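You operate a simulated robot arm through the tools that you are given. There is no shell and no other tool. Be economical: measure what you need, move in short steps, check, and stop when the job is done.

Carry out the task below with a simulated robot arm. There is one attempt and no reset: what you move stays moved.

## Task
Fit the tester's blue tip and test the orange sweet.
Fine: white tip out first, into the free holder of the tip block; zero before the test; arm aside after.

It is judged by the outcome, as a careful person would: the job done as asked, and still so three seconds after it is handed in. It fails if anything else is knocked over, pushed out of place, dropped, spilled or broken.

## Robot
A 7-joint arm with a two-finger parallel gripper, fixed in place. Base frame: the origin is at the foot of the arm, x ahead of it, y to its left, z up. Units: mm, rad, N and s.
Its first joint turns from -1.152 to 1.152 rad. Payload 2.6 kg.
The tool frame sits at the grasp point between the pads (the TCP): z along the fingers, y along the line on which they close. The tips reach 30 mm beyond it. The gripper opens to 94 mm. The fingers are 28 mm wide and 10 mm thick; the gripper's body (50 by 96 mm) begins 55 mm behind the TCP.
Orientation is that of the tool frame in the base frame, as [roll, pitch, yaw] about the fixed x, y, z axes, in that order (R = Rz(yaw) Ry(pitch) Rx(roll)). With the fingers straight down and closing along the base's y, the tool's x points along the base's -x, its y along +y and its z along -z.

## Interface
- The arm moves only by the tool nudge_tool. Its argument "plan" is one flat list of numbers, 7 for each row, row after row: the shift along the base's x, y, z in mm, then the turn, a rotation vector about the base's x, y, z in rad, then the gripper command, from -1 (shut) to 1 (fully open), values between in proportion. In form: [x, y, z, wx, wy, wz, grip, x, y, z, wx, wy, wz, grip, ...]. A call has 1 to 8 rows; each row is the pose to reach, as a shift and turn from the pose commanded when the call began. A row lasts 0.2 s, in which the tool goes at most 50 mm and 0.15 rad; a call with a longer step from one row to the next is refused whole, and so is a gripper value outside its range. Where a pose cannot be reached the arm comes as near as it can. A force on the tool above 40 N (or 10 N above the force at the start of the call, whichever is more), or a blocked arm, ends the call early, and 0.2 s more pass. The fingers move at their own pace (about 72 mm/s each) and stop on an object; they squeeze with about 22 N. The grip force told is the motor's: it shows also when the fingers shut on nothing. Time passes only in rows, and 0.2 s behind the last, so rows that repeat a pose let the fingers close. It gives the time, the measured TCP pose, the force on the tool (base axes), the opening and the grip force at its end, in the units of the frame above (readings bear some noise).
- Cameras (640 x 400 px; columns grow to the right, rows downward): "scene" is fixed at [26.5, 423.9, 571.5]; the picture's right is [-0.85, -0.53, 0.00], its down [-0.25, 0.41, -0.88] and it looks along [0.46, -0.74, -0.48] (base axes); focal length 338 px, centre (320, 200). "wrist" rides on the gripper at [76, 14, -102] in the tool frame; the picture's right is [-0.18, 0.98, 0.00], its down [-0.75, -0.14, -0.64] and it looks along [-0.63, -0.12, 0.77] (tool axes); focal length 243 px, centre (320, 200).
- grab_frame(camera): a new picture of that camera. No time passes.
- locate(camera, pixels): for up to 12 pixels [column, row] of the newest picture of that camera ("zoom" is the newest enlarged one), the place [x, y, z] in the base frame of the surface seen there, good to about 3 mm. No time passes.
- close_up(camera, box): a new picture of the part [left, top, right, bottom] of that camera's present view, enlarged. No time passes.
- job_done(): hands the job in; it is judged then, once.

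Work in short steps. Measure before you move; look again where a grasp or a placing could have gone wrong, and mend it. You have 80 turns and 46 pictures in all, those below and enlarged ones among them. Open the gripper and draw the arm clear of the work before you hand the job in, unless the task says otherwise; then end with one line.

The tools are called after "Call:" as a command line: name --argument value ..., lists and objects as JSON in quotes. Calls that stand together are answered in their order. nudge_tool: Moves the arm, as the interface text tells. Its arguments: {"type":"object","properties":{"plan":{"type":"array","items":{"type":"number"}}},"required":["plan"]} The other tools are called the same way: grab_frame (camera) takes a picture; locate (camera, pixels) gives the place of the surface under pixels of a picture; close_up (camera, box) takes an enlarged picture of a part of a camera's view; job_done () hands the job in.

At the start:

```text
clock: 0.0
tool_pos: [355.8, 62.9, 412.5]
ee_rot: [3.14, 0.001, 3.141]
ft_force: [0.4, 1.0, 0.2]
grip_width: 94.1
grip_force: 0.1
```

scene: 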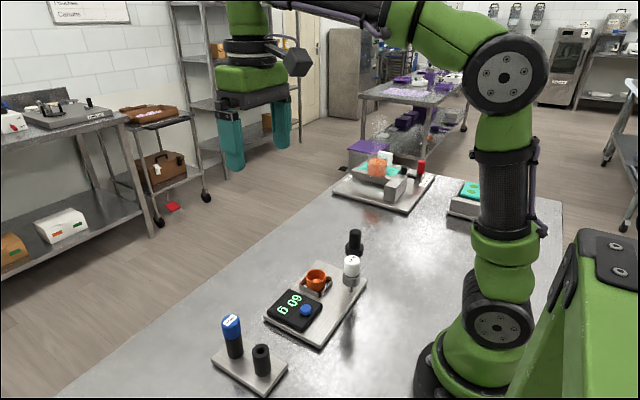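
wrist: 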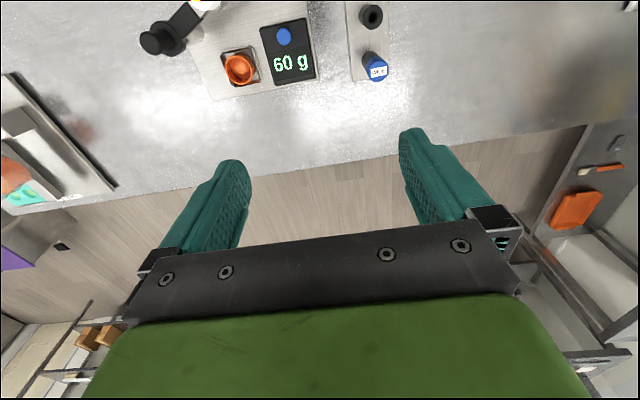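

The scene shows a tester on a plate around (318,300), the tip block at (250,360), and sweets on a stand at (385,180). I'll take close-ups to understand them.

Call:
close_up --camera "scene" --box '[200, 220, 392, 400]'

Call:
close_up --camera "scene" --box '[320, 120, 510, 240]'

Call:
close_up --camera "wrist" --box '[120, 0, 420, 120]'

```text
2.22 times, centred on (296, 310) of scene
```

zoom: 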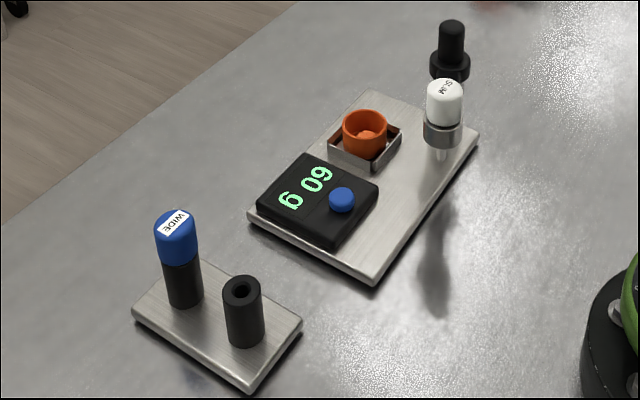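

```text
3.33 times, centred on (415, 180) of scene
```

zoom: 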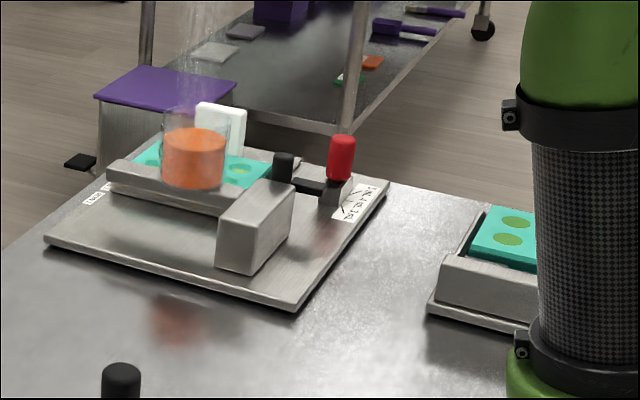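

```text
2.13 times, centred on (270, 60) of wrist
```

zoom: 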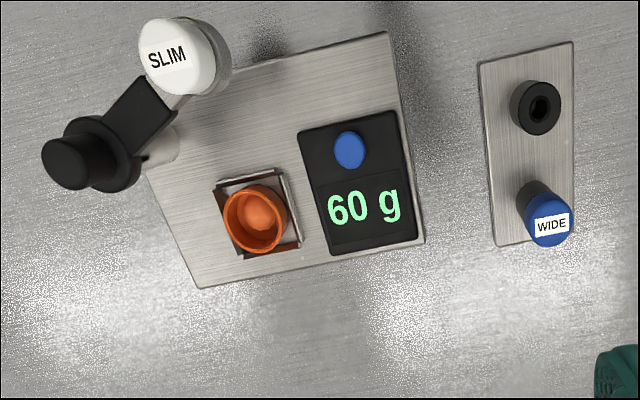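

I locate key points in the wrist view's zoom and look closer at the far stand.

Call:
locate --camera "zoom" --pixels '[[175, 55], [65, 160], [150, 150], [257, 210], [350, 150], [365, 210], [540, 105], [550, 225], [487, 65], [495, 245], [388, 35], [200, 285]]'

Call:
close_up --camera "scene" --box '[280, 220, 400, 320]'

Call:
close_up --camera "scene" --box '[330, 140, 440, 215]'

```text
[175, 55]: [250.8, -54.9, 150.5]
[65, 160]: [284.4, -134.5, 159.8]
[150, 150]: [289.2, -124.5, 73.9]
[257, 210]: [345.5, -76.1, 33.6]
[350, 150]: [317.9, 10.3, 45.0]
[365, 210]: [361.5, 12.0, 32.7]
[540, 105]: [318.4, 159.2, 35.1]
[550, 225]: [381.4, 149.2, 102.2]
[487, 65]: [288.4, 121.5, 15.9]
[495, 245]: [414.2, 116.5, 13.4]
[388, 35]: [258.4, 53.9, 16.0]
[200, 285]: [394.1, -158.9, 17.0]
```

```text
4.00 times, centred on (340, 270) of scene
```

zoom: 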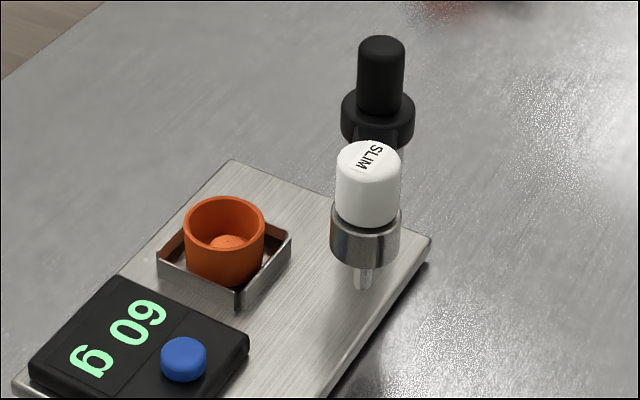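

```text
5.33 times, centred on (385, 178) of scene
```

zoom: 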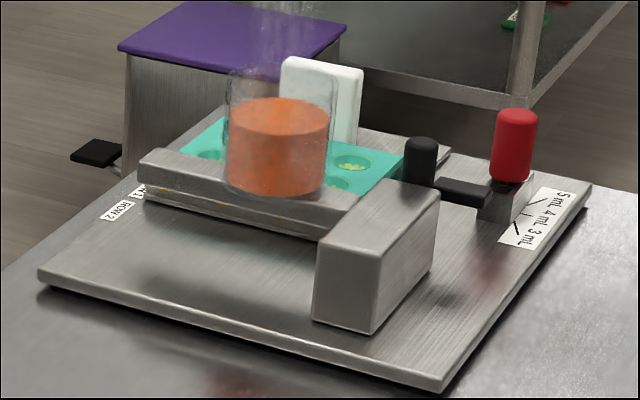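

Tester: the column knob is at about (287,-130,160), the chuck with SLIM at (250,-55,150), the cup at (345,-76), the button at (318,10,45), the free holder at (318,159) and WIDE at (381,149). I move the wrist camera closer to view the tester.

Call:
nudge_tool --plan '[-26, -20, -20, 0, 0, 0, 1, -52, -41, -45, 0, 0, 0, 1, -78, -62, -70, 0, 0, 0, 1, -104, -83, -95, 0, 0, 0, 1, -130, -103, -120, 0, 0, 0, 1, -156, -123, -140, 0, 0, 0, 1]'

Call:
grab_frame --camera "wrist"

```text
clock: 1.4
tool_pos: [198.8, -61.3, 272.9]
ee_rot: [3.14, 0.002, -3.139]
ft_force: [0.0, 0.5, 0.1]
grip_width: 93.9
grip_force: 0.0
```

```text
38 pictures are left
```

wrist: 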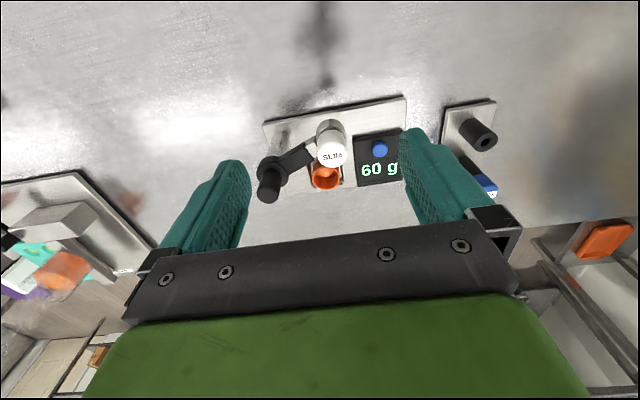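

I enlarge the tester area around (330,150) and locate.

Call:
close_up --camera "wrist" --box '[240, 90, 420, 202]'

Call:
locate --camera "zoom" --pixels '[[330, 235], [325, 155], [280, 130], [325, 185], [190, 230], [95, 295], [105, 375], [145, 155], [305, 330], [300, 290], [495, 215], [155, 145]]'

```text
3.56 times, centred on (330, 146) of wrist
```

zoom: 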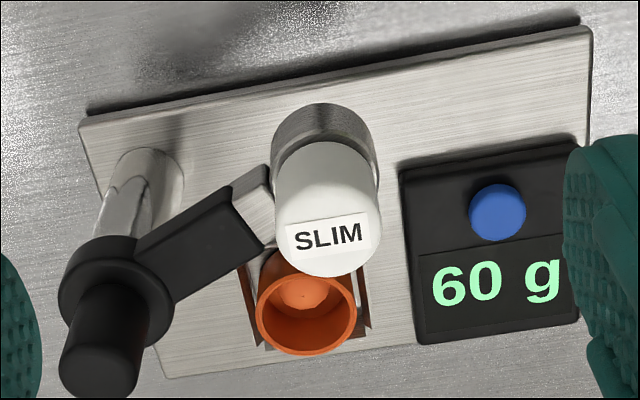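

```text
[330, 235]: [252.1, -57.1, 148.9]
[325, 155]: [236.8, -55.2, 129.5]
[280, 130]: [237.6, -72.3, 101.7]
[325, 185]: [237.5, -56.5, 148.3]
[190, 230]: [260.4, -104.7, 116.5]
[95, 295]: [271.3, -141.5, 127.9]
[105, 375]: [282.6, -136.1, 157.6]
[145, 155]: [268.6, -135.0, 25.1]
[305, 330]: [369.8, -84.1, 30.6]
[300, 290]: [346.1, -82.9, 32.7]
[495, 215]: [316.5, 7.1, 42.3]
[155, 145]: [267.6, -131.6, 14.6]
```

I measure the cap/chuck heights and the tip block from the scene zoom.

Call:
close_up --camera "scene" --box '[310, 220, 390, 320]'

Call:
locate --camera "zoom" --pixels '[[166, 120], [166, 165], [166, 182], [166, 195], [166, 225], [166, 243], [166, 262], [181, 20], [181, 40], [181, 68], [181, 85], [181, 100]]'

Call:
close_up --camera "scene" --box '[200, 300, 300, 400]'

Call:
locate --camera "zoom" --pixels '[[120, 75], [130, 120], [132, 140], [133, 160], [138, 200], [140, 225], [245, 190], [245, 210], [245, 250], [247, 290], [222, 190], [268, 190]]'

```text
4.00 times, centred on (350, 270) of scene
```

zoom: 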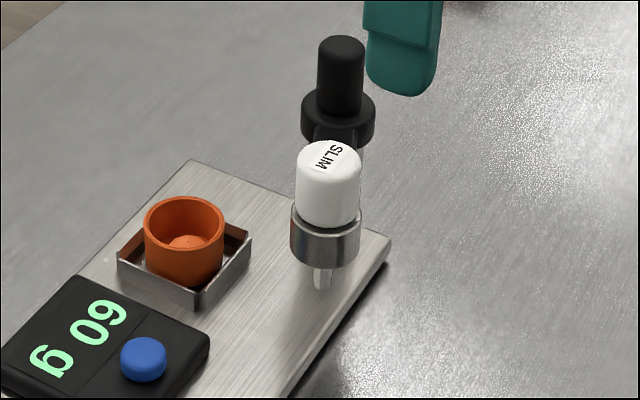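

```text
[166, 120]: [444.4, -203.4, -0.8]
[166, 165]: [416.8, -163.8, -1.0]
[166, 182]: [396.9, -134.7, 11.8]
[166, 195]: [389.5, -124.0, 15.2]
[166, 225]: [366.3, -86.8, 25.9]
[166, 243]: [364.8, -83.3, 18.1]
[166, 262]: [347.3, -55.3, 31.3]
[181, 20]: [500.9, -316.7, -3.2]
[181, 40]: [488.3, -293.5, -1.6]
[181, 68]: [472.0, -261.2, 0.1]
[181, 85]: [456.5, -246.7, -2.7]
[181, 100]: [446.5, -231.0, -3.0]
```

```text
4.00 times, centred on (250, 350) of scene
```

zoom: 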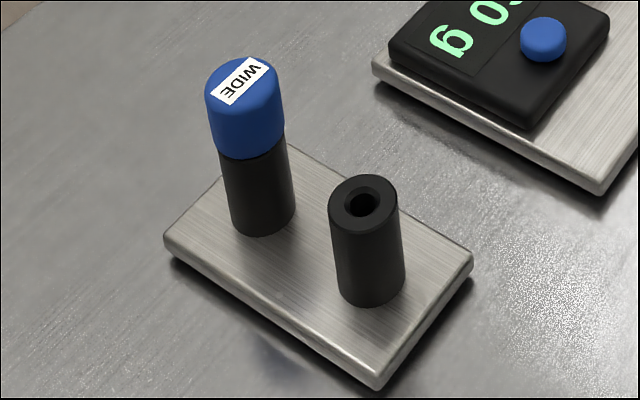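

```text
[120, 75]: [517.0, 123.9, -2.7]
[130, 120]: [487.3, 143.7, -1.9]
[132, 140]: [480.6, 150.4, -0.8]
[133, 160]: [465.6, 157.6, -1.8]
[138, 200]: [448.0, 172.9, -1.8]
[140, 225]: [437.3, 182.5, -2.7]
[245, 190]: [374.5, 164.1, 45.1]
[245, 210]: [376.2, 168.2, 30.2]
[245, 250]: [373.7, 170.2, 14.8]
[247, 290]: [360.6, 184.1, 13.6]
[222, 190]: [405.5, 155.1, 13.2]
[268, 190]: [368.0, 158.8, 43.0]
```

Table is z≈-2. I now pick the right pixels on the block zoom (cap around (245,110), holder top (362,200)), then redo the tester zoom.

Call:
locate --camera "zoom" --pixels '[[240, 80], [248, 130], [250, 148], [252, 165], [258, 225], [362, 182], [362, 222], [336, 200], [392, 200], [370, 300], [210, 110], [280, 110]]'

Call:
close_up --camera "scene" --box '[310, 220, 390, 270]'

```text
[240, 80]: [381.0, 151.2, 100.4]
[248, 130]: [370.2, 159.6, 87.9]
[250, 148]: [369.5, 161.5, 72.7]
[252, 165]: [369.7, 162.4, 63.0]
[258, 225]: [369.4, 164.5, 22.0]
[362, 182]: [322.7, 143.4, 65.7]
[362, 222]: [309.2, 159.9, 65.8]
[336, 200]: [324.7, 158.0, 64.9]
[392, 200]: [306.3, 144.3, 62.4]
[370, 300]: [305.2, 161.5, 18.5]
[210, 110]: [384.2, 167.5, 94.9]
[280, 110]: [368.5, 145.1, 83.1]
```

```text
8.00 times, centred on (350, 245) of scene
```

zoom: 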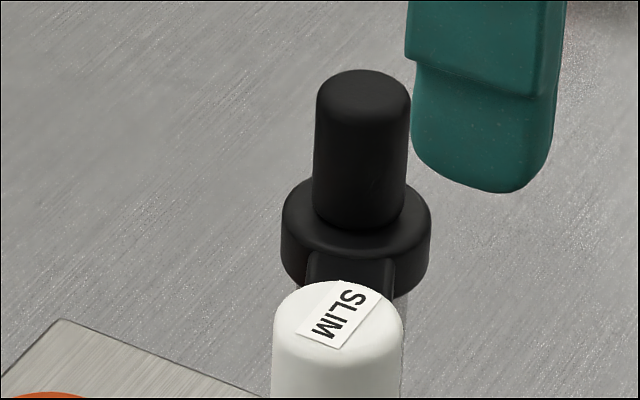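

Holder centre ≈(315.8,151.4), top 65; blue cap centre ≈(381,151.5), z 67–101. Now I zoom on the chuck.

Call:
close_up --camera "scene" --box '[310, 240, 390, 300]'

Call:
locate --camera "zoom" --pixels '[[335, 150], [338, 210], [338, 260], [338, 285], [336, 320], [336, 345], [275, 190], [400, 190], [325, 390], [362, 30], [355, 80], [355, 100]]'

```text
6.67 times, centred on (350, 270) of scene
```

zoom: 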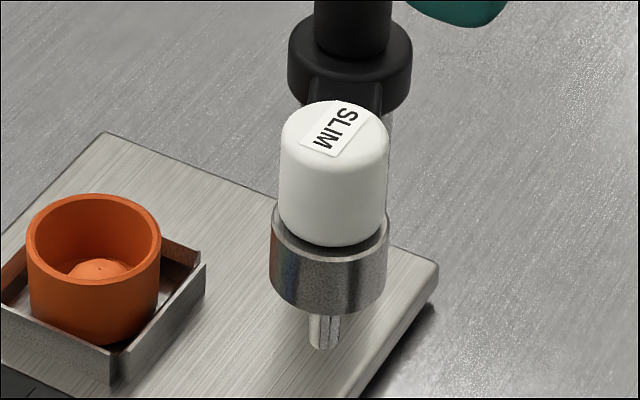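

```text
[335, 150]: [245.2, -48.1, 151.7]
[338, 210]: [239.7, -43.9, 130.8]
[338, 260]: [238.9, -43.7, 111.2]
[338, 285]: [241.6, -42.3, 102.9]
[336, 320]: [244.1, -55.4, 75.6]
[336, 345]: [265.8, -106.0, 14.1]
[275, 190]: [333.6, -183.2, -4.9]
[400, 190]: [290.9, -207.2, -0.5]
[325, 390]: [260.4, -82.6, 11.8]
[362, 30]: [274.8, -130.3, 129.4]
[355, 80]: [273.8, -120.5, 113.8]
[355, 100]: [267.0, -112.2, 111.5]
```

White cap centre ≈(246,-56), z 119–152, chuck rim at ~119. I move above it with a 60 mm opening and check.

Call:
nudge_tool --plan '[23, 2, -30, 0, 0, 0, 0.3, 46, 4, -60, 0, 0, 0, 0.3, 46, 4, -80, 0, 0, 0, 0.3, 46, 4, -80, 0, 0, 0, 0.3]'

Call:
grab_frame --camera "wrist"

Call:
close_up --camera "scene" --box '[290, 200, 410, 300]'

```text
clock: 2.4
tool_pos: [246.4, -55.9, 191.5]
ee_rot: [-3.141, 0.001, -3.14]
ft_force: [-0.3, -0.6, -0.1]
grip_width: 61.3
grip_force: 0.2
```

```text
32 pictures are left
```

wrist: 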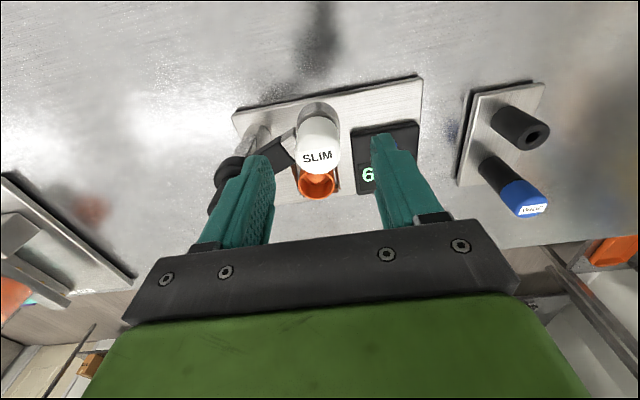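

```text
4.00 times, centred on (350, 250) of scene
```

zoom: 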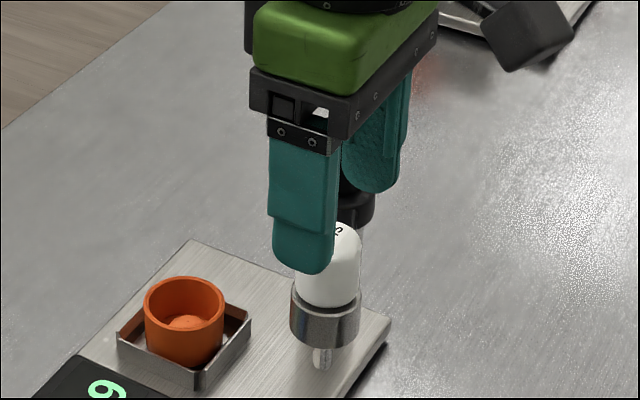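

The cap sits between the fingers. I descend to z≈153 and close.

Call:
nudge_tool --plan '[0, 0, -20, 0, 0, 0, 0.3, 0, 0, -38.5, 0, 0, 0, 0.3, 0, 0, -38.5, 0, 0, 0, 0, 0, 0, -38.5, 0, 0, 0, -0.5, 0, 0, -38.5, 0, 0, 0, -1, 0, 0, -38.5, 0, 0, 0, -1]'

Call:
close_up --camera "scene" --box '[290, 200, 410, 300]'

```text
clock: 3.8
tool_pos: [247.1, -56.6, 153.4]
ee_rot: [-3.14, 0.001, -3.14]
ft_force: [2.1, -8.6, 0.2]
grip_width: 31.1
grip_force: 22.0
```

```text
4.00 times, centred on (350, 250) of scene
```

zoom: 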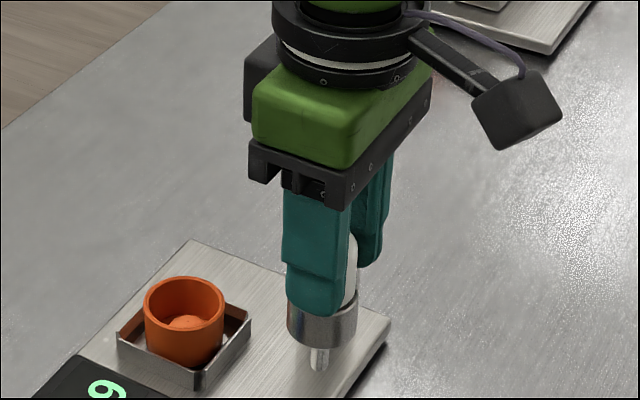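

Gripped at 31 mm. Lifting slowly straight up.

Call:
nudge_tool --plan '[0, -0.5, 10, 0, 0, 0, -1, 0, -0.5, 25, 0, 0, 0, -1, 0, -0.5, 45, 0, 0, 0, -1, 0, -0.5, 70, 0, 0, 0, -1]'

Call:
close_up --camera "scene" --box '[270, 160, 410, 300]'

```text
clock: 4.8
tool_pos: [244.5, -55.4, 223.1]
ee_rot: [3.14, -0.001, -3.141]
ft_force: [-1.0, -0.6, -0.7]
grip_width: 30.8
grip_force: 21.9
```

```text
2.86 times, centred on (340, 230) of scene
```

zoom: 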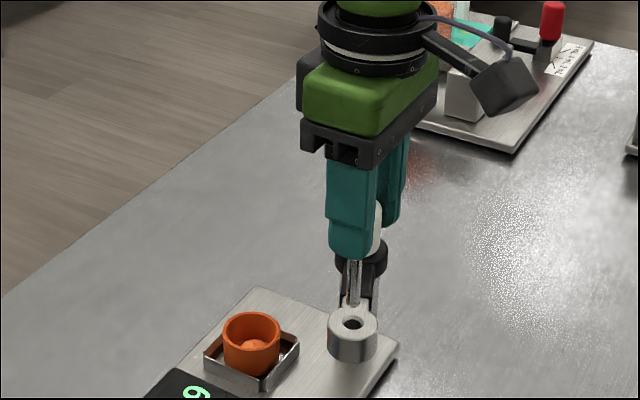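

The tip is out (stem visible at (355,280)). I measure the chuck hole and the held stem.

Call:
close_up --camera "scene" --box '[325, 230, 375, 290]'

```text
6.67 times, centred on (350, 260) of scene
```

zoom: 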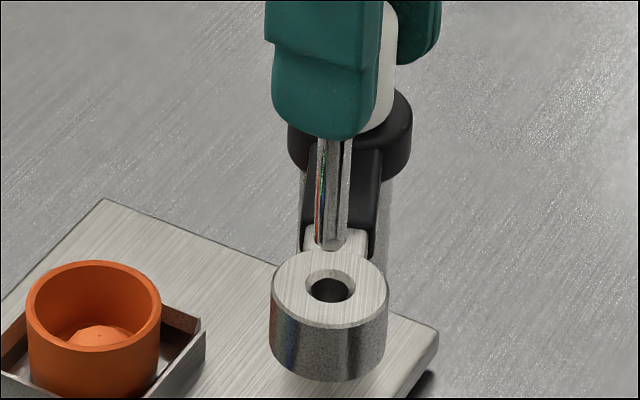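

Call:
locate --camera "zoom" --pixels '[[290, 290], [372, 290], [330, 258], [330, 318], [305, 270], [355, 310], [305, 310], [355, 270], [330, 150], [332, 200], [332, 235], [330, 365]]'

```text
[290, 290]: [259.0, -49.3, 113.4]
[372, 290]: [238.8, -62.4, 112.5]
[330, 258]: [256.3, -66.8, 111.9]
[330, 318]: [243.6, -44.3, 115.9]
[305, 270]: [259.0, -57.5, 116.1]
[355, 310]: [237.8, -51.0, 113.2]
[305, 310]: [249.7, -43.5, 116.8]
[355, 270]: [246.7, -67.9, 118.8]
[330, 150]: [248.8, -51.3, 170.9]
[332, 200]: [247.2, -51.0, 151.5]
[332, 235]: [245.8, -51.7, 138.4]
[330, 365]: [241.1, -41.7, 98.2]
```

Chuck hole ≈(248.9,-55.4), so the tip axis sits about +3 mm in x off the TCP. I carry it over the free holder at the same height.

Call:
nudge_tool --plan '[11, 35, 0, 0, 0, 0, -1, 22, 69, 0, 0, 0, 0, -1, 34, 104, 0, 0, 0, 0, -1, 45, 139, 0, 0, 0, 0, -1, 56, 173, 0, 0, 0, 0, -1, 67, 207, 0, 0, 0, 0, -1, 67, 207, -55, 0, 0, 0, -1, 67, 207, -55, 0, 0, 0, -1]'

Call:
close_up --camera "scene" --box '[210, 290, 310, 390]'

Call:
grab_frame --camera "wrist"

```text
refused: row 7 steps farther than a row can; nothing moved
```

```text
4.00 times, centred on (260, 340) of scene
```

zoom: 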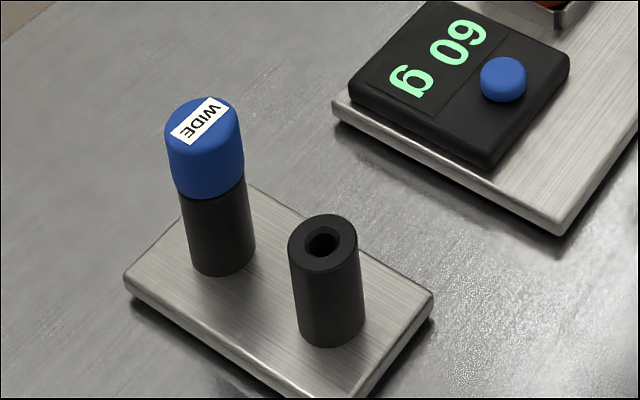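

```text
26 pictures are left
```

wrist: 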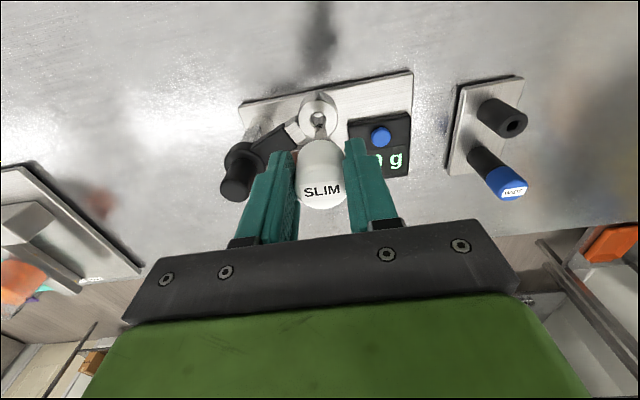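

Refused for a 55 mm step. While here I locate the hole rim at zoom (322,242), and repeat the move with a 45 mm descent.

Call:
locate --camera "zoom" --pixels '[[295, 242], [350, 242], [323, 220], [323, 268], [300, 230], [345, 258], [300, 258], [345, 230], [203, 120], [175, 115], [235, 120], [200, 105]]'

Call:
nudge_tool --plan '[11, 35, 0, 0, 0, 0, -1, 22, 69, 0, 0, 0, 0, -1, 34, 104, 0, 0, 0, 0, -1, 45, 139, 0, 0, 0, 0, -1, 56, 173, 0, 0, 0, 0, -1, 67, 207, 0, 0, 0, 0, -1, 67, 207, -45, 0, 0, 0, -1, 67, 207, -60, 0, 0, 0, -1]'

Call:
close_up --camera "scene" --box '[210, 290, 310, 390]'

```text
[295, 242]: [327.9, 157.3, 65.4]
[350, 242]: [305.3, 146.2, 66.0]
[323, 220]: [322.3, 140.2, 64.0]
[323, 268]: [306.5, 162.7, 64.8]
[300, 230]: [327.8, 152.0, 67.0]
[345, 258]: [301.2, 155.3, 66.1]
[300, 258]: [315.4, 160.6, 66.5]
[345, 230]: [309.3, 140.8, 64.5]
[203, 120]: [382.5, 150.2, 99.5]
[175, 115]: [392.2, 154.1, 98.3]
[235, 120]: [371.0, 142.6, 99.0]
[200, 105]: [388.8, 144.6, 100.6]
```

```text
clock: 6.6
tool_pos: [311.7, 150.3, 164.2]
ee_rot: [-3.14, -0.001, -3.14]
ft_force: [-0.4, 0.9, -0.4]
grip_width: 30.8
grip_force: 21.5
```

```text
4.00 times, centred on (260, 340) of scene
```

zoom: 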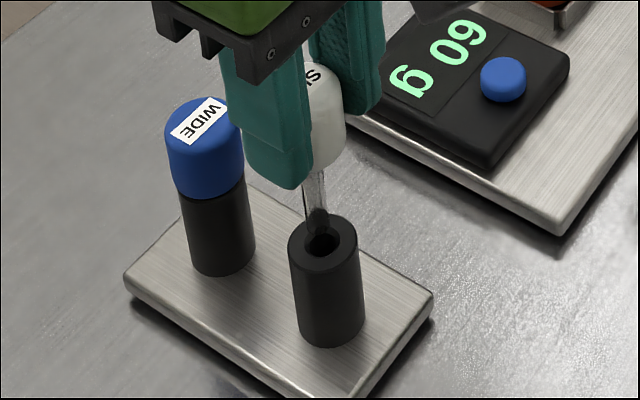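

Stem tip is near the hole; I zoom in for alignment.

Call:
close_up --camera "scene" --box '[275, 325, 307, 365]'

Call:
locate --camera "zoom" --pixels '[[315, 60], [315, 90], [315, 120], [315, 150], [318, 180], [280, 180], [352, 180], [322, 230], [250, 240], [420, 240], [330, 265], [330, 310]]'

```text
10.00 times, centred on (291, 345) of scene
```

zoom: 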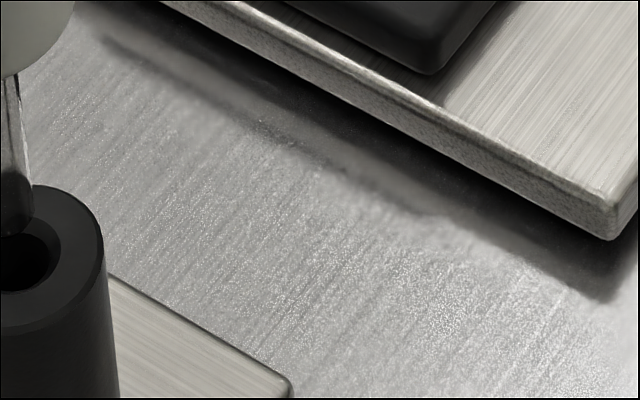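

```text
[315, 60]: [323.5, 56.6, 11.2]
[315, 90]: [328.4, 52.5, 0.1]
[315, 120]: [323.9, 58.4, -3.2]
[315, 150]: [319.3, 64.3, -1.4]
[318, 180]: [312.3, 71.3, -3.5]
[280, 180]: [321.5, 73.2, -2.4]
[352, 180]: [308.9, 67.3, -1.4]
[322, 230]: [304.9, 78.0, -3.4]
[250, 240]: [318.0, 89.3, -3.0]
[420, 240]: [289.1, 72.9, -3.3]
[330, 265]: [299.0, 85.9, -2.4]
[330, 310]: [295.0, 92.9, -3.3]
```

My box was off; the hole is at scene (260,350). Zooming there.

Call:
close_up --camera "scene" --box '[244, 332, 276, 360]'

```text
14.29 times, centred on (260, 346) of scene
```

zoom: 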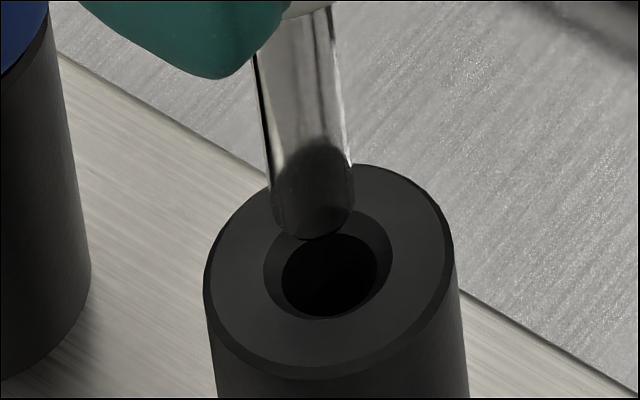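

I resolve the stem's height ambiguity with locate.

Call:
locate --camera "zoom" --pixels '[[305, 60], [308, 100], [310, 140], [313, 180], [313, 205], [313, 225], [313, 234], [328, 350], [230, 270], [430, 265], [285, 200], [345, 200]]'

Call:
close_up --camera "wrist" --box '[270, 60, 370, 200]'

```text
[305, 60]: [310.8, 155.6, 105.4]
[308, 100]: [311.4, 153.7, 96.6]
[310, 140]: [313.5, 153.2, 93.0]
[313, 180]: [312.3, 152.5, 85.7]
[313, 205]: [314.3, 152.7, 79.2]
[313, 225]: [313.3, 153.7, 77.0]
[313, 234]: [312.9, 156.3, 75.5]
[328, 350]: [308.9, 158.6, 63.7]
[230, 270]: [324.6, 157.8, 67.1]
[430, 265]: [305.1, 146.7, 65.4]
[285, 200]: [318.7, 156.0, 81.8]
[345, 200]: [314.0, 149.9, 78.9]
```

```text
2.86 times, centred on (320, 130) of wrist
```

zoom: 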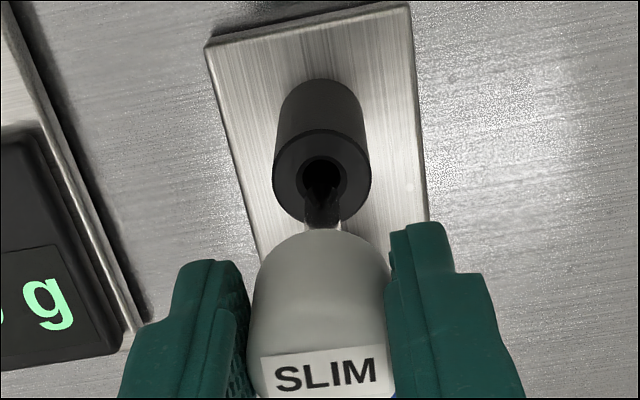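

Stem axis ≈(316,151.2) vs hole ≈(315,151.6): I shift -0.9 mm in x and lower 25 mm gently.

Call:
nudge_tool --plan '[-0.9, 0.2, 0, 0, 0, 0, -1, -0.9, 0.2, -6, 0, 0, 0, -1, -0.9, 0.2, -12, 0, 0, 0, -1, -0.9, 0.2, -18, 0, 0, 0, -1, -0.9, 0.2, -25, 0, 0, 0, -1]'

Call:
close_up --camera "scene" --box '[230, 310, 290, 370]'

```text
clock: 7.8
tool_pos: [311.2, 151.6, 138.3]
ee_rot: [3.142, 0.001, -3.141]
ft_force: [-0.5, -0.3, -0.5]
grip_width: 30.9
grip_force: 21.9
```

```text
6.67 times, centred on (260, 340) of scene
```

zoom: 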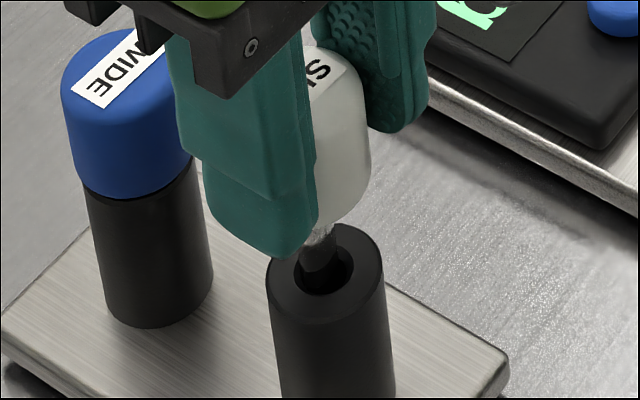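

The stem is in the hole with no force. I lower the rest to about z 106, in small steps.

Call:
nudge_tool --plan '[0, 0, -8, 0, 0, 0, -1, 0, 0, -16, 0, 0, 0, -1, 0, 0, -23, 0, 0, 0, -1, 0, 0, -28, 0, 0, 0, -1, 0, 0, -31, 0, 0, 0, -1, 0, 0, -33, 0, 0, 0, -1]'

Call:
close_up --camera "scene" --box '[230, 310, 290, 370]'

```text
clock: 9.2
tool_pos: [312.3, 151.0, 105.6]
ee_rot: [-3.141, -0.001, -3.141]
ft_force: [-1.1, -3.8, 0.9]
grip_width: 30.8
grip_force: 21.8
```

```text
6.67 times, centred on (260, 340) of scene
```

zoom: 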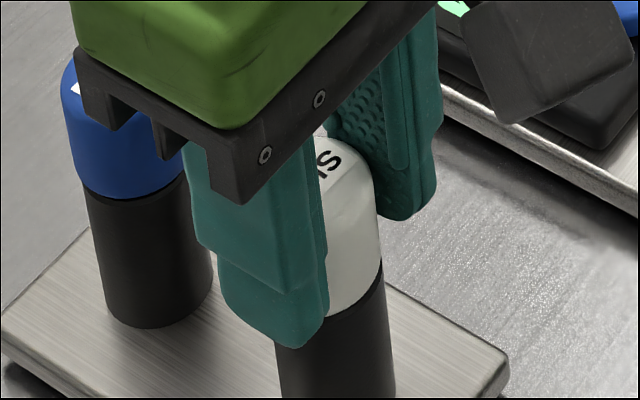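

The cap is on the holder. I open gently to ~55 mm and rise.

Call:
nudge_tool --plan '[0, 0, -1, 0, 0, 0, -1, 0, 0, -1, 0, 0, 0, -0.1, 0, 0, -1, 0, 0, 0, 0.2, 0, 0, -1, 0, 0, 0, 0.2, 0, 0, 20, 0, 0, 0, 0.2, 0, 0, 50, 0, 0, 0, 0.2]'

Call:
close_up --camera "scene" --box '[210, 290, 310, 390]'

```text
clock: 10.6
tool_pos: [311.3, 151.6, 155.5]
ee_rot: [-3.141, 0.0, -3.141]
ft_force: [0.9, 0.7, 0.5]
grip_width: 56.4
grip_force: 0.0
```

```text
4.00 times, centred on (260, 340) of scene
```

zoom: 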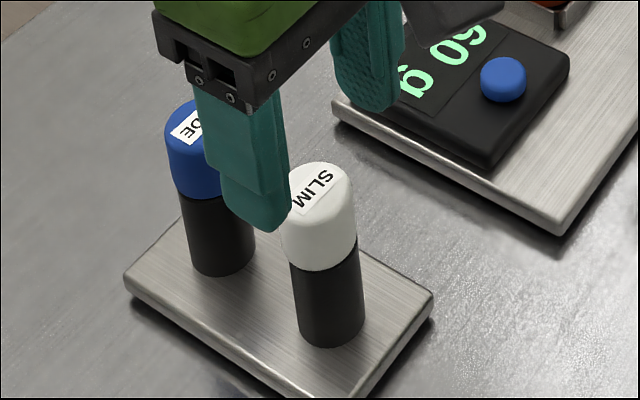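

SLIM is seated. I move over the blue cap at (381.5,151) and check the reach.

Call:
nudge_tool --plan '[35, 0.3, 0, 0, 0, 0, 0.2, 69, 0.3, 0, 0, 0, 0, 0.2, 69, 0.3, 0, 0, 0, 0, 0.2]'

Call:
grab_frame --camera "wrist"

```text
clock: 11.4
tool_pos: [380.1, 151.6, 155.8]
ee_rot: [3.141, 0.0, -3.141]
ft_force: [-0.2, 0.1, -0.3]
grip_width: 56.4
grip_force: 0.1
```

```text
18 pictures are left
```

wrist: 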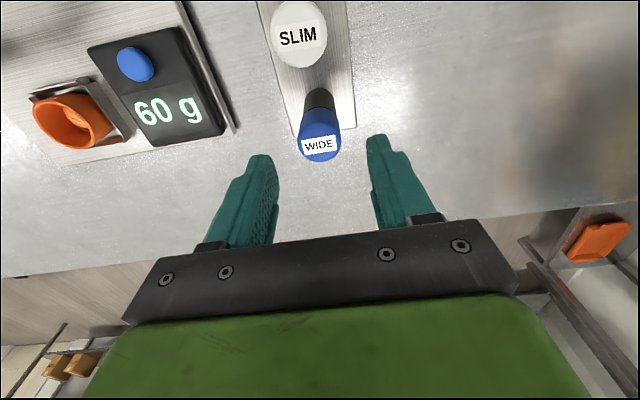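

Reach is fine and the cap is centred in y (column 320). I descend to z≈104 and close, then read the pose.

Call:
nudge_tool --plan '[0.5, 0, -25, 0, 0, 0, 0.2, 0.5, 0, -40, 0, 0, 0, 0.2, 0.5, 0, -52, 0, 0, 0, 0.2, 0.5, 0, -52, 0, 0, 0, -0.2, 0.5, 0, -52, 0, 0, 0, -1, 0.5, 0, -52, 0, 0, 0, -1]'

Call:
close_up --camera "scene" --box '[210, 290, 310, 390]'

```text
clock: 12.8
tool_pos: [380.9, 150.9, 103.5]
ee_rot: [3.141, 0.0, -3.142]
ft_force: [0.3, -0.9, -1.3]
grip_width: 30.7
grip_force: 21.9
```

```text
4.00 times, centred on (260, 340) of scene
```

zoom: 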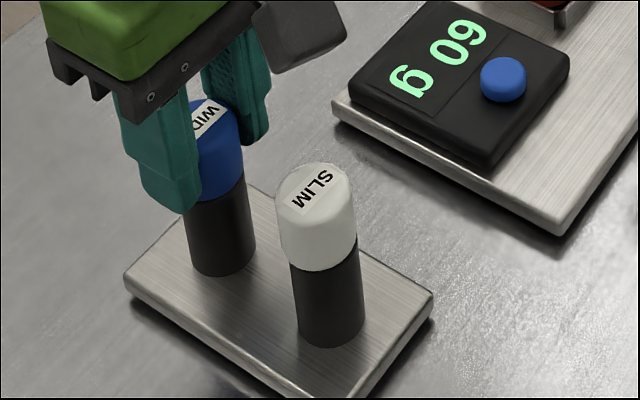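

Gripped. I lift straight up to ~z 224.

Call:
nudge_tool --plan '[0, 0, 15, 0, 0, 0, -1, 0, 0, 40, 0, 0, 0, -1, 0, 0, 80, 0, 0, 0, -1, 0, 0, 120, 0, 0, 0, -1, -22, -35, 120, 0, 0, 0, -1, -44, -70, 120, 0, 0, 0, -1, -66, -105, 120, 0, 0, 0, -1, -88, -140, 120, 0, 0, 0, -1]'

```text
clock: 14.6
tool_pos: [292.0, 9.8, 223.6]
ee_rot: [3.141, 0.001, -3.14]
ft_force: [0.1, 0.5, -1.2]
grip_width: 30.9
grip_force: 22.2
```

I move over the chuck hole (248.9,-55.4) at z≈214 (stem end ≈127) and look.

Call:
nudge_tool --plan '[-22, -33, 0, 0, 0, 0, -1, -44.5, -66, 0, 0, 0, 0, -1, -44.5, -66, -6, 0, 0, 0, -1, -44.5, -66, -10, 0, 0, 0, -1, -44.5, -66, -10, 0, 0, 0, -1]'

Call:
close_up --camera "scene" --box '[334, 240, 370, 284]'

```text
clock: 15.8
tool_pos: [246.2, -54.0, 214.4]
ee_rot: [-3.141, 0.0, -3.141]
ft_force: [-0.3, -0.6, -1.0]
grip_width: 30.8
grip_force: 21.8
```

```text
9.09 times, centred on (352, 262) of scene
```

zoom: 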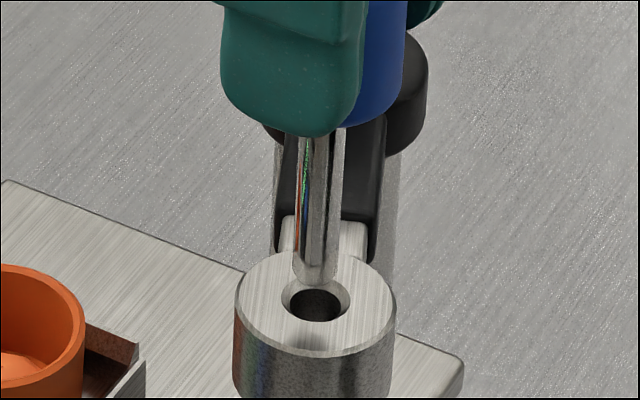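

Call:
locate --camera "zoom" --pixels '[[318, 180], [318, 210], [317, 240], [317, 260], [316, 275], [255, 300], [375, 300], [315, 262], [315, 338], [265, 280], [365, 325], [300, 250]]'

```text
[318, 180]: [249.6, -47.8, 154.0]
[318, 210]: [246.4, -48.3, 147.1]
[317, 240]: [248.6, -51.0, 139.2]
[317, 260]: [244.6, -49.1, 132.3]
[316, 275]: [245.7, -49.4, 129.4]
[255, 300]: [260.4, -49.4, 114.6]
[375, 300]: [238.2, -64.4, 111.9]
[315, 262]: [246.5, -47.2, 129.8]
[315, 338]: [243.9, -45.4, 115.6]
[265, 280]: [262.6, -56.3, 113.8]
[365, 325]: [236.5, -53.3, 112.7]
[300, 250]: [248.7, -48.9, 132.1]
```

Stem axis ≈(249,-53.8), hole ≈(249.2,-55.7). I shift (+0.6,-1.9), lower 8 mm and recheck.

Call:
nudge_tool --plan '[0.6, -1.9, 0, 0, 0, 0, -1, 0.6, -1.9, -4, 0, 0, 0, -1, 0.6, -1.9, -7, 0, 0, 0, -1, 0.6, -1.9, -7, 0, 0, 0, -1]'

Call:
close_up --camera "scene" --box '[338, 252, 366, 278]'

```text
clock: 16.8
tool_pos: [249.4, -56.8, 205.5]
ee_rot: [3.141, 0.002, -3.141]
ft_force: [0.1, -0.3, -0.7]
grip_width: 30.9
grip_force: 22.3
```

```text
15.38 times, centred on (352, 265) of scene
```

zoom: 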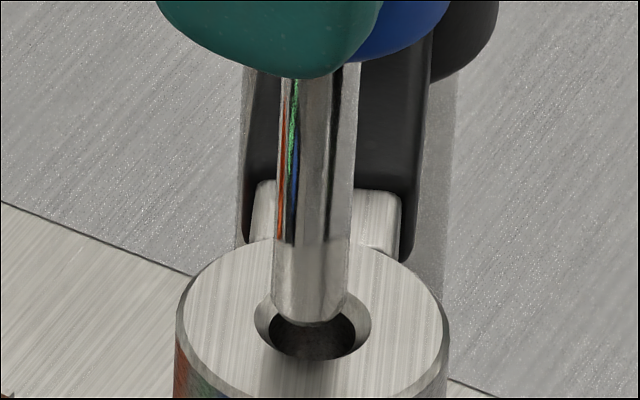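

Aligned (stem x 311 vs hole 313). I lower on into the hole, watching force.

Call:
nudge_tool --plan '[-0.2, -0.2, -3, 0, 0, 0, -1, -0.2, -0.2, -6, 0, 0, 0, -1, -0.2, -0.2, -10, 0, 0, 0, -1, -0.2, -0.2, -15, 0, 0, 0, -1]'

```text
clock: 17.8
tool_pos: [249.7, -58.1, 192.1]
ee_rot: [3.141, 0.001, -3.139]
ft_force: [0.9, 0.2, -1.0]
grip_width: 30.8
grip_force: 22.4
```

No resistance; I continue down toward TCP z≈154 with slowing steps.

Call:
nudge_tool --plan '[0, 0, -8, 0, 0, 0, -1, 0, 0, -16, 0, 0, 0, -1, 0, 0, -24, 0, 0, 0, -1, 0, 0, -30, 0, 0, 0, -1, 0, 0, -34, 0, 0, 0, -1, 0, 0, -36, 0, 0, 0, -1, 0, 0, -38, 0, 0, 0, -1]'

Call:
close_up --camera "scene" --box '[310, 230, 390, 290]'

```text
clock: 19.4
tool_pos: [248.2, -57.6, 152.4]
ee_rot: [-3.14, 0.0, -3.138]
ft_force: [0.6, 0.7, 4.1]
grip_width: 30.7
grip_force: 22.3
```

```text
6.67 times, centred on (350, 260) of scene
```

zoom: 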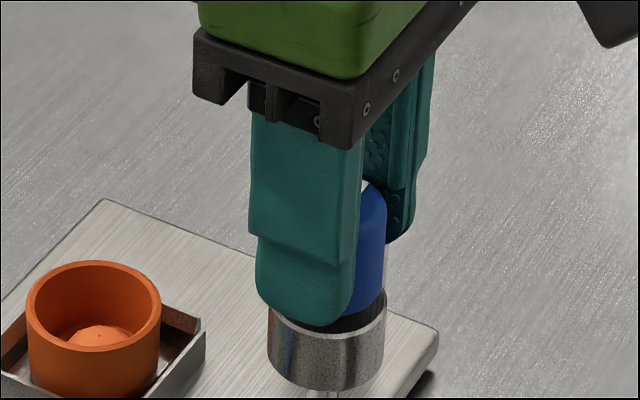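

Force +4 N shows contact at the seat. I press another 2 mm, then release and rise.

Call:
nudge_tool --plan '[0, 0, -1, 0, 0, 0, -1, 0, 0, -2, 0, 0, 0, -1, 0, 0, -1, 0, 0, 0, -0.1, 0, 0, -1, 0, 0, 0, 0.2, 0, 0, -1, 0, 0, 0, 0.2, 0, 0, 25, 0, 0, 0, 0.2, 0, 0, 65, 0, 0, 0, 0.2, 0, 0, 85, 0, 0, 0, 0.2]'

Call:
close_up --camera "scene" --box '[290, 230, 390, 320]'

```text
clock: 21.2
tool_pos: [247.7, -57.1, 239.5]
ee_rot: [-3.141, -0.002, -3.141]
ft_force: [0.4, -0.3, -0.1]
grip_width: 56.5
grip_force: 0.0
```

```text
4.44 times, centred on (340, 275) of scene
```

zoom: 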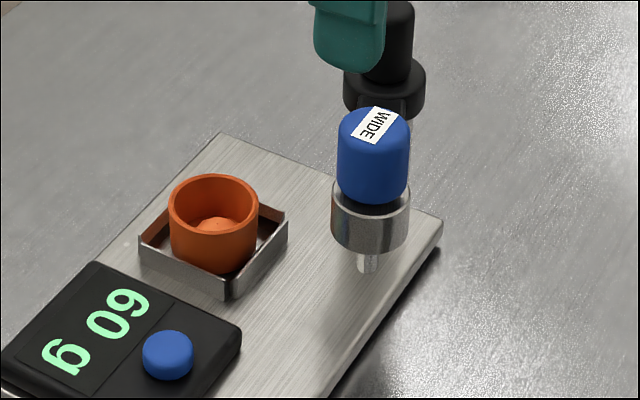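

WIDE is seated in the chuck. Next I close the fingers and hover over the zero button at (317,9,44).

Call:
nudge_tool --plan '[30, 30, 0, 0, 0, 0, -1, 60, 60, 0, 0, 0, 0, -1, 67.7, 66.2, -40, 0, 0, 0, -1, 67.7, 66.2, -85, 0, 0, 0, -1, 67.7, 66.2, -125, 0, 0, 0, -1, 67.7, 66.2, -150, 0, 0, 0, -1, 67.7, 66.2, -150, 0, 0, 0, -1]'

Call:
close_up --camera "scene" --box '[260, 250, 360, 340]'

```text
clock: 22.8
tool_pos: [315.7, 11.2, 86.2]
ee_rot: [-3.14, 0.0, 3.141]
ft_force: [-0.2, -0.2, -0.3]
grip_width: 0.1
grip_force: 21.7
```

```text
4.44 times, centred on (310, 295) of scene
```

zoom: 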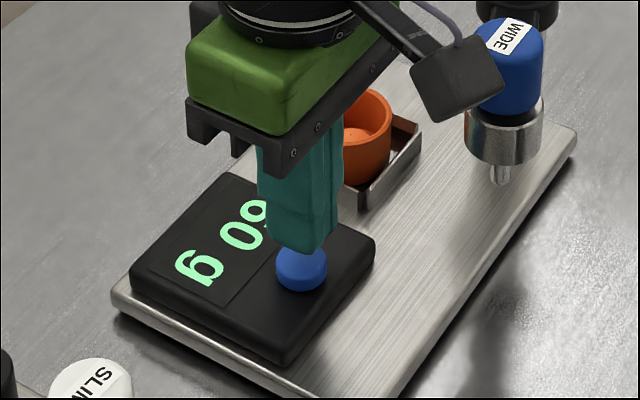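

The fingertip is right above the button. I press down in small steps.

Call:
nudge_tool --plan '[0, -0.5, -9, 0, 0, 0, -1, 0, -0.5, -12, 0, 0, 0, -1, 0, -0.5, -14, 0, 0, 0, -1, 0, -0.5, -15.5, 0, 0, 0, -1, 0, -0.5, -17, 0, 0, 0, -1]'

Call:
close_up --camera "scene" --box '[260, 250, 360, 340]'

```text
clock: 24.0
tool_pos: [316.9, 9.9, 70.8]
ee_rot: [-3.141, -0.001, 3.141]
ft_force: [-0.9, 0.8, 0.4]
grip_width: 0.0
grip_force: 21.3
```

```text
4.44 times, centred on (310, 295) of scene
```

zoom: 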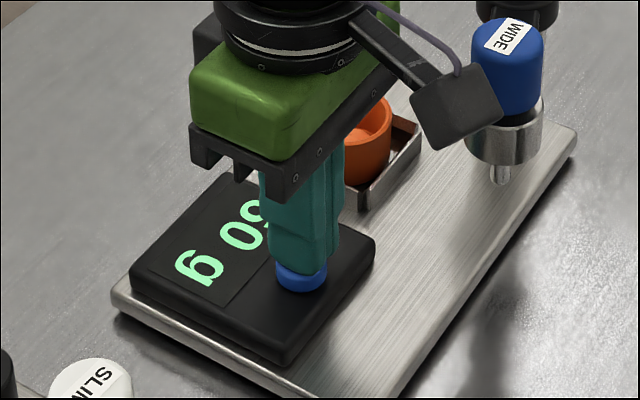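

Just touching so far, still 60 g. I press further, up to 5 mm, hold briefly, then lift.

Call:
nudge_tool --plan '[0, 0, -1.5, 0, 0, 0, -1, 0, 0, -3, 0, 0, 0, -1, 0, 0, -4, 0, 0, 0, -1, 0, 0, -5, 0, 0, 0, -1, 0, 0, -5, 0, 0, 0, -1]'

```text
clock: 25.2
tool_pos: [316.7, 10.1, 65.4]
ee_rot: [3.142, 0.002, -3.14]
ft_force: [1.3, 1.0, 4.4]
grip_width: 0.2
grip_force: 21.6
```

4.4 N; I press 2 mm more, hold, then lift to clear and check the display.

Call:
nudge_tool --plan '[0, 0, -1, 0, 0, 0, -1, 0, 0, -2, 0, 0, 0, -1, 0, 0, -2, 0, 0, 0, -1, 0, 0, 10, 0, 0, 0, -1, 0, 0, 50, 0, 0, 0, -1, 0, 0, 100, 0, 0, 0, -1, 0, 0, 135, 0, 0, 0, -1]'

Call:
grab_frame --camera "scene"

```text
clock: 26.8
tool_pos: [313.5, 9.3, 202.2]
ee_rot: [3.14, -0.001, 3.141]
ft_force: [0.0, -0.1, -0.4]
grip_width: 0.2
grip_force: 21.9
```

```text
10 pictures are left
```

scene: 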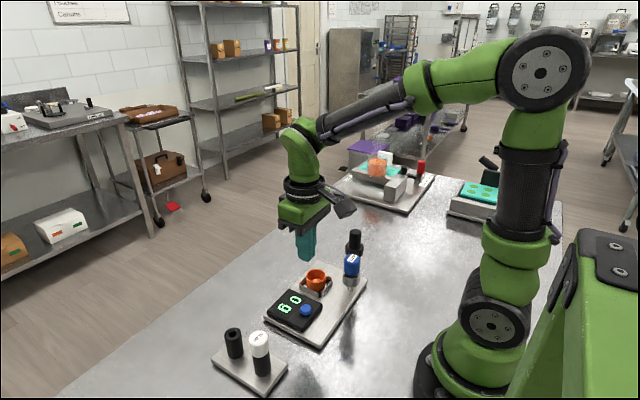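

I zoom on the display at (292,305).

Call:
close_up --camera "scene" --box '[262, 280, 342, 330]'

```text
8.00 times, centred on (302, 305) of scene
```

zoom: 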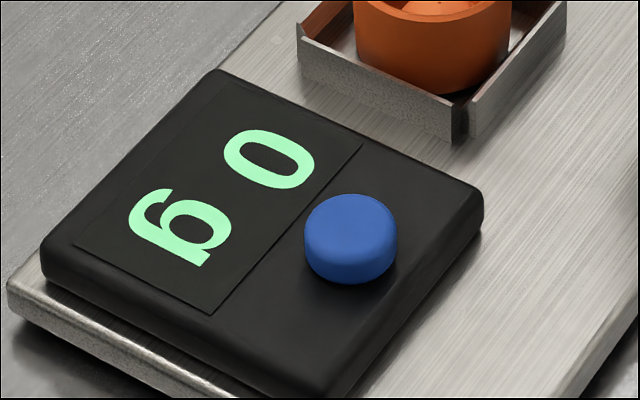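

Display reads "0 g". Now I'll drive the arm by its knob: move above the column (281,-135) with half-open fingers, pre-turned +0.6 rad, then check.

Call:
nudge_tool --plan '[-6, -28, 15, 0, 0, 0.12, 0, -13, -57, 15, 0, 0, 0.25, 0, -22, -86, 15, 0, 0, 0.38, 0, -30, -115, 15, 0, 0, 0.5, 0, -36, -143.5, 13, 0, 0, 0.6, 0, -36, -143.5, 13, 0, 0, 0.6, 0]'

Call:
grab_frame --camera "wrist"

```text
clock: 28.2
tool_pos: [279.5, -136.9, 214.0]
ee_rot: [3.141, 0.0, -2.54]
ft_force: [-0.1, 0.3, -0.2]
grip_width: 47.1
grip_force: 0.0
```

```text
8 pictures are left
```

wrist: 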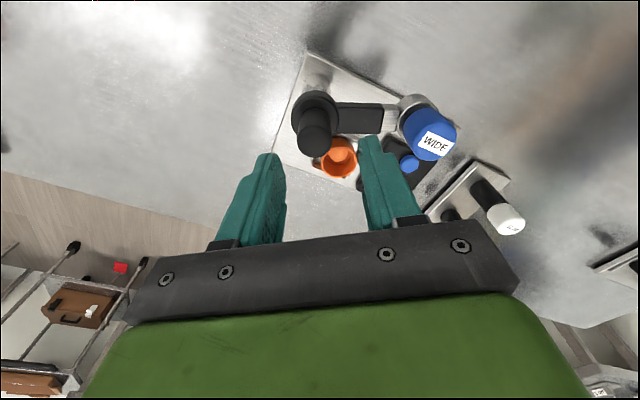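

Call:
locate --camera "wrist" --pixels '[[315, 145], [305, 143], [325, 145], [315, 130], [314, 110], [300, 118], [334, 112], [340, 160], [338, 148], [427, 135], [375, 118], [340, 175]]'

```text
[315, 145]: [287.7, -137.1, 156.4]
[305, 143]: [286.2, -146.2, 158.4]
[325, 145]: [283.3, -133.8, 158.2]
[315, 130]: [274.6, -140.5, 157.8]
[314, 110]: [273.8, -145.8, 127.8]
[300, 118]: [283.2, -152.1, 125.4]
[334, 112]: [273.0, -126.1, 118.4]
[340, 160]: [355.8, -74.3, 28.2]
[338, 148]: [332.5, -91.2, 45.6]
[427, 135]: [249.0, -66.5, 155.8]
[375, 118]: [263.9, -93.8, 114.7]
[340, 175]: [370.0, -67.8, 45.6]
```

Knob axis ≈(283,-137.5), top 158; the cup centre (351,-79.5) is at the same 89 mm radius as the chuck, 72° clockwise. I go down on the knob and close.

Call:
nudge_tool --plan '[2, -2.5, -20, 0, 0, 0, 0, 2, -2.5, -40, 0, 0, 0, 0, 2, -2.5, -51, 0, 0, 0, 0, 2, -2.5, -51, 0, 0, 0, -0.5, 2, -2.5, -51, 0, 0, 0, -1, 2, -2.5, -51, 0, 0, 0, -1]'

```text
clock: 29.6
tool_pos: [282.6, -138.6, 162.9]
ee_rot: [-3.138, -0.001, -2.544]
ft_force: [4.2, -17.3, 0.0]
grip_width: 25.5
grip_force: 21.4
```

Knob gripped (25.5 mm) with a -17 N side load; I ease by (0.8,-1.2) and start turning clockwise slightly.

Call:
nudge_tool --plan '[0.6, -1.2, 0, 0, 0, 0, -1, 0.6, -1.2, 0, 0, 0, -0.05, -1, 0.6, -1.2, 0, 0, 0, -0.12, -1, 0.6, -1.2, 0, 0, 0, -0.2, -1]'

Call:
grab_frame --camera "wrist"

```text
clock: 30.6
tool_pos: [283.0, -139.8, 162.4]
ee_rot: [-3.14, 0.001, -2.741]
ft_force: [2.5, -19.6, -0.1]
grip_width: 25.5
grip_force: 22.1
```

```text
7 pictures are left
```

wrist: 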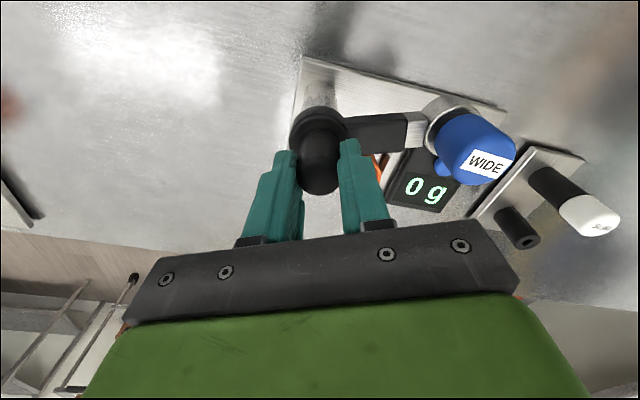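

The arm seems to turn with the gripper. I check with locate on the cap and ring.

Call:
locate --camera "wrist" --pixels '[[470, 150], [485, 165], [445, 108], [380, 130], [415, 130], [320, 170], [320, 145], [308, 115], [335, 115]]'

```text
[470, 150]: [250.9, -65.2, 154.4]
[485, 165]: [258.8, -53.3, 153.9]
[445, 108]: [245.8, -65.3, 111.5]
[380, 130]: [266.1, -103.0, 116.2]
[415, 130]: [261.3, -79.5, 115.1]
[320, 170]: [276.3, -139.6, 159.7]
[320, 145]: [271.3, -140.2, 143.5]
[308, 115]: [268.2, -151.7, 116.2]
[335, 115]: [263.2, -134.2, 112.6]
```

The knob merely slipped; the bar didn't turn. Instead I'll grip the chuck ring across its sides and swing it by that: release the knob, rise, begin turning.

Call:
nudge_tool --plan '[0, 0, 0, 0, 0, 0, -0.3, 0, 0, 0, 0, 0, 0, 0.1, 0, 0, 20, 0, 0, 0, 0.2, 0, 0, 60, 0, 0, 0.15, 0.2, -8, 20, 66, 0, 0, 0.3, 0.2, -16, 40, 66, 0, 0, 0.45, 0.2, -25, 60, 66, 0, 0, 0.6, 0.2, -34.4, 83, 66, 0, 0, 0.75, 0.2]'

Call:
nudge_tool --plan '[0, 0, 0, 0, 0, 0.15, 0.2, 0, 0, 0, 0, 0, 0.3, 0.2, 0, 0, 0, 0, 0, 0.45, 0.2, 0, 0, 0, 0, 0, 0.6, 0.2, 0, 0, 0, 0, 0, 0.75, 0.2, 0, 0, 0, 0, 0, 0.81, 0.2]'

Call:
grab_frame --camera "wrist"

```text
clock: 32.4
tool_pos: [247.9, -56.4, 229.2]
ee_rot: [3.141, 0.0, -1.988]
ft_force: [0.9, -0.6, 0.4]
grip_width: 56.5
grip_force: 0.1
```

```text
clock: 33.8
tool_pos: [248.5, -56.0, 230.4]
ee_rot: [3.141, -0.001, -1.179]
ft_force: [0.4, 0.3, 0.6]
grip_width: 56.7
grip_force: 0.0
```

```text
6 pictures are left
```

wrist: 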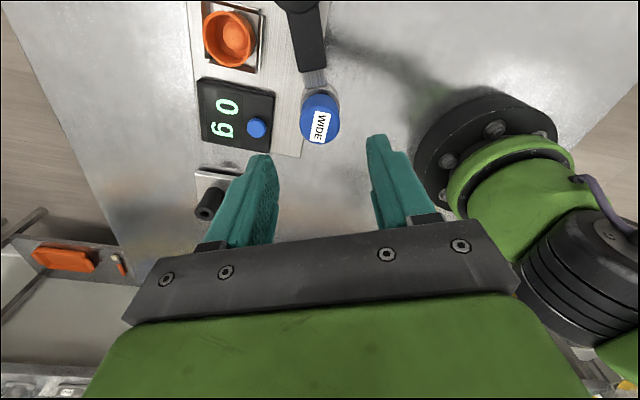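

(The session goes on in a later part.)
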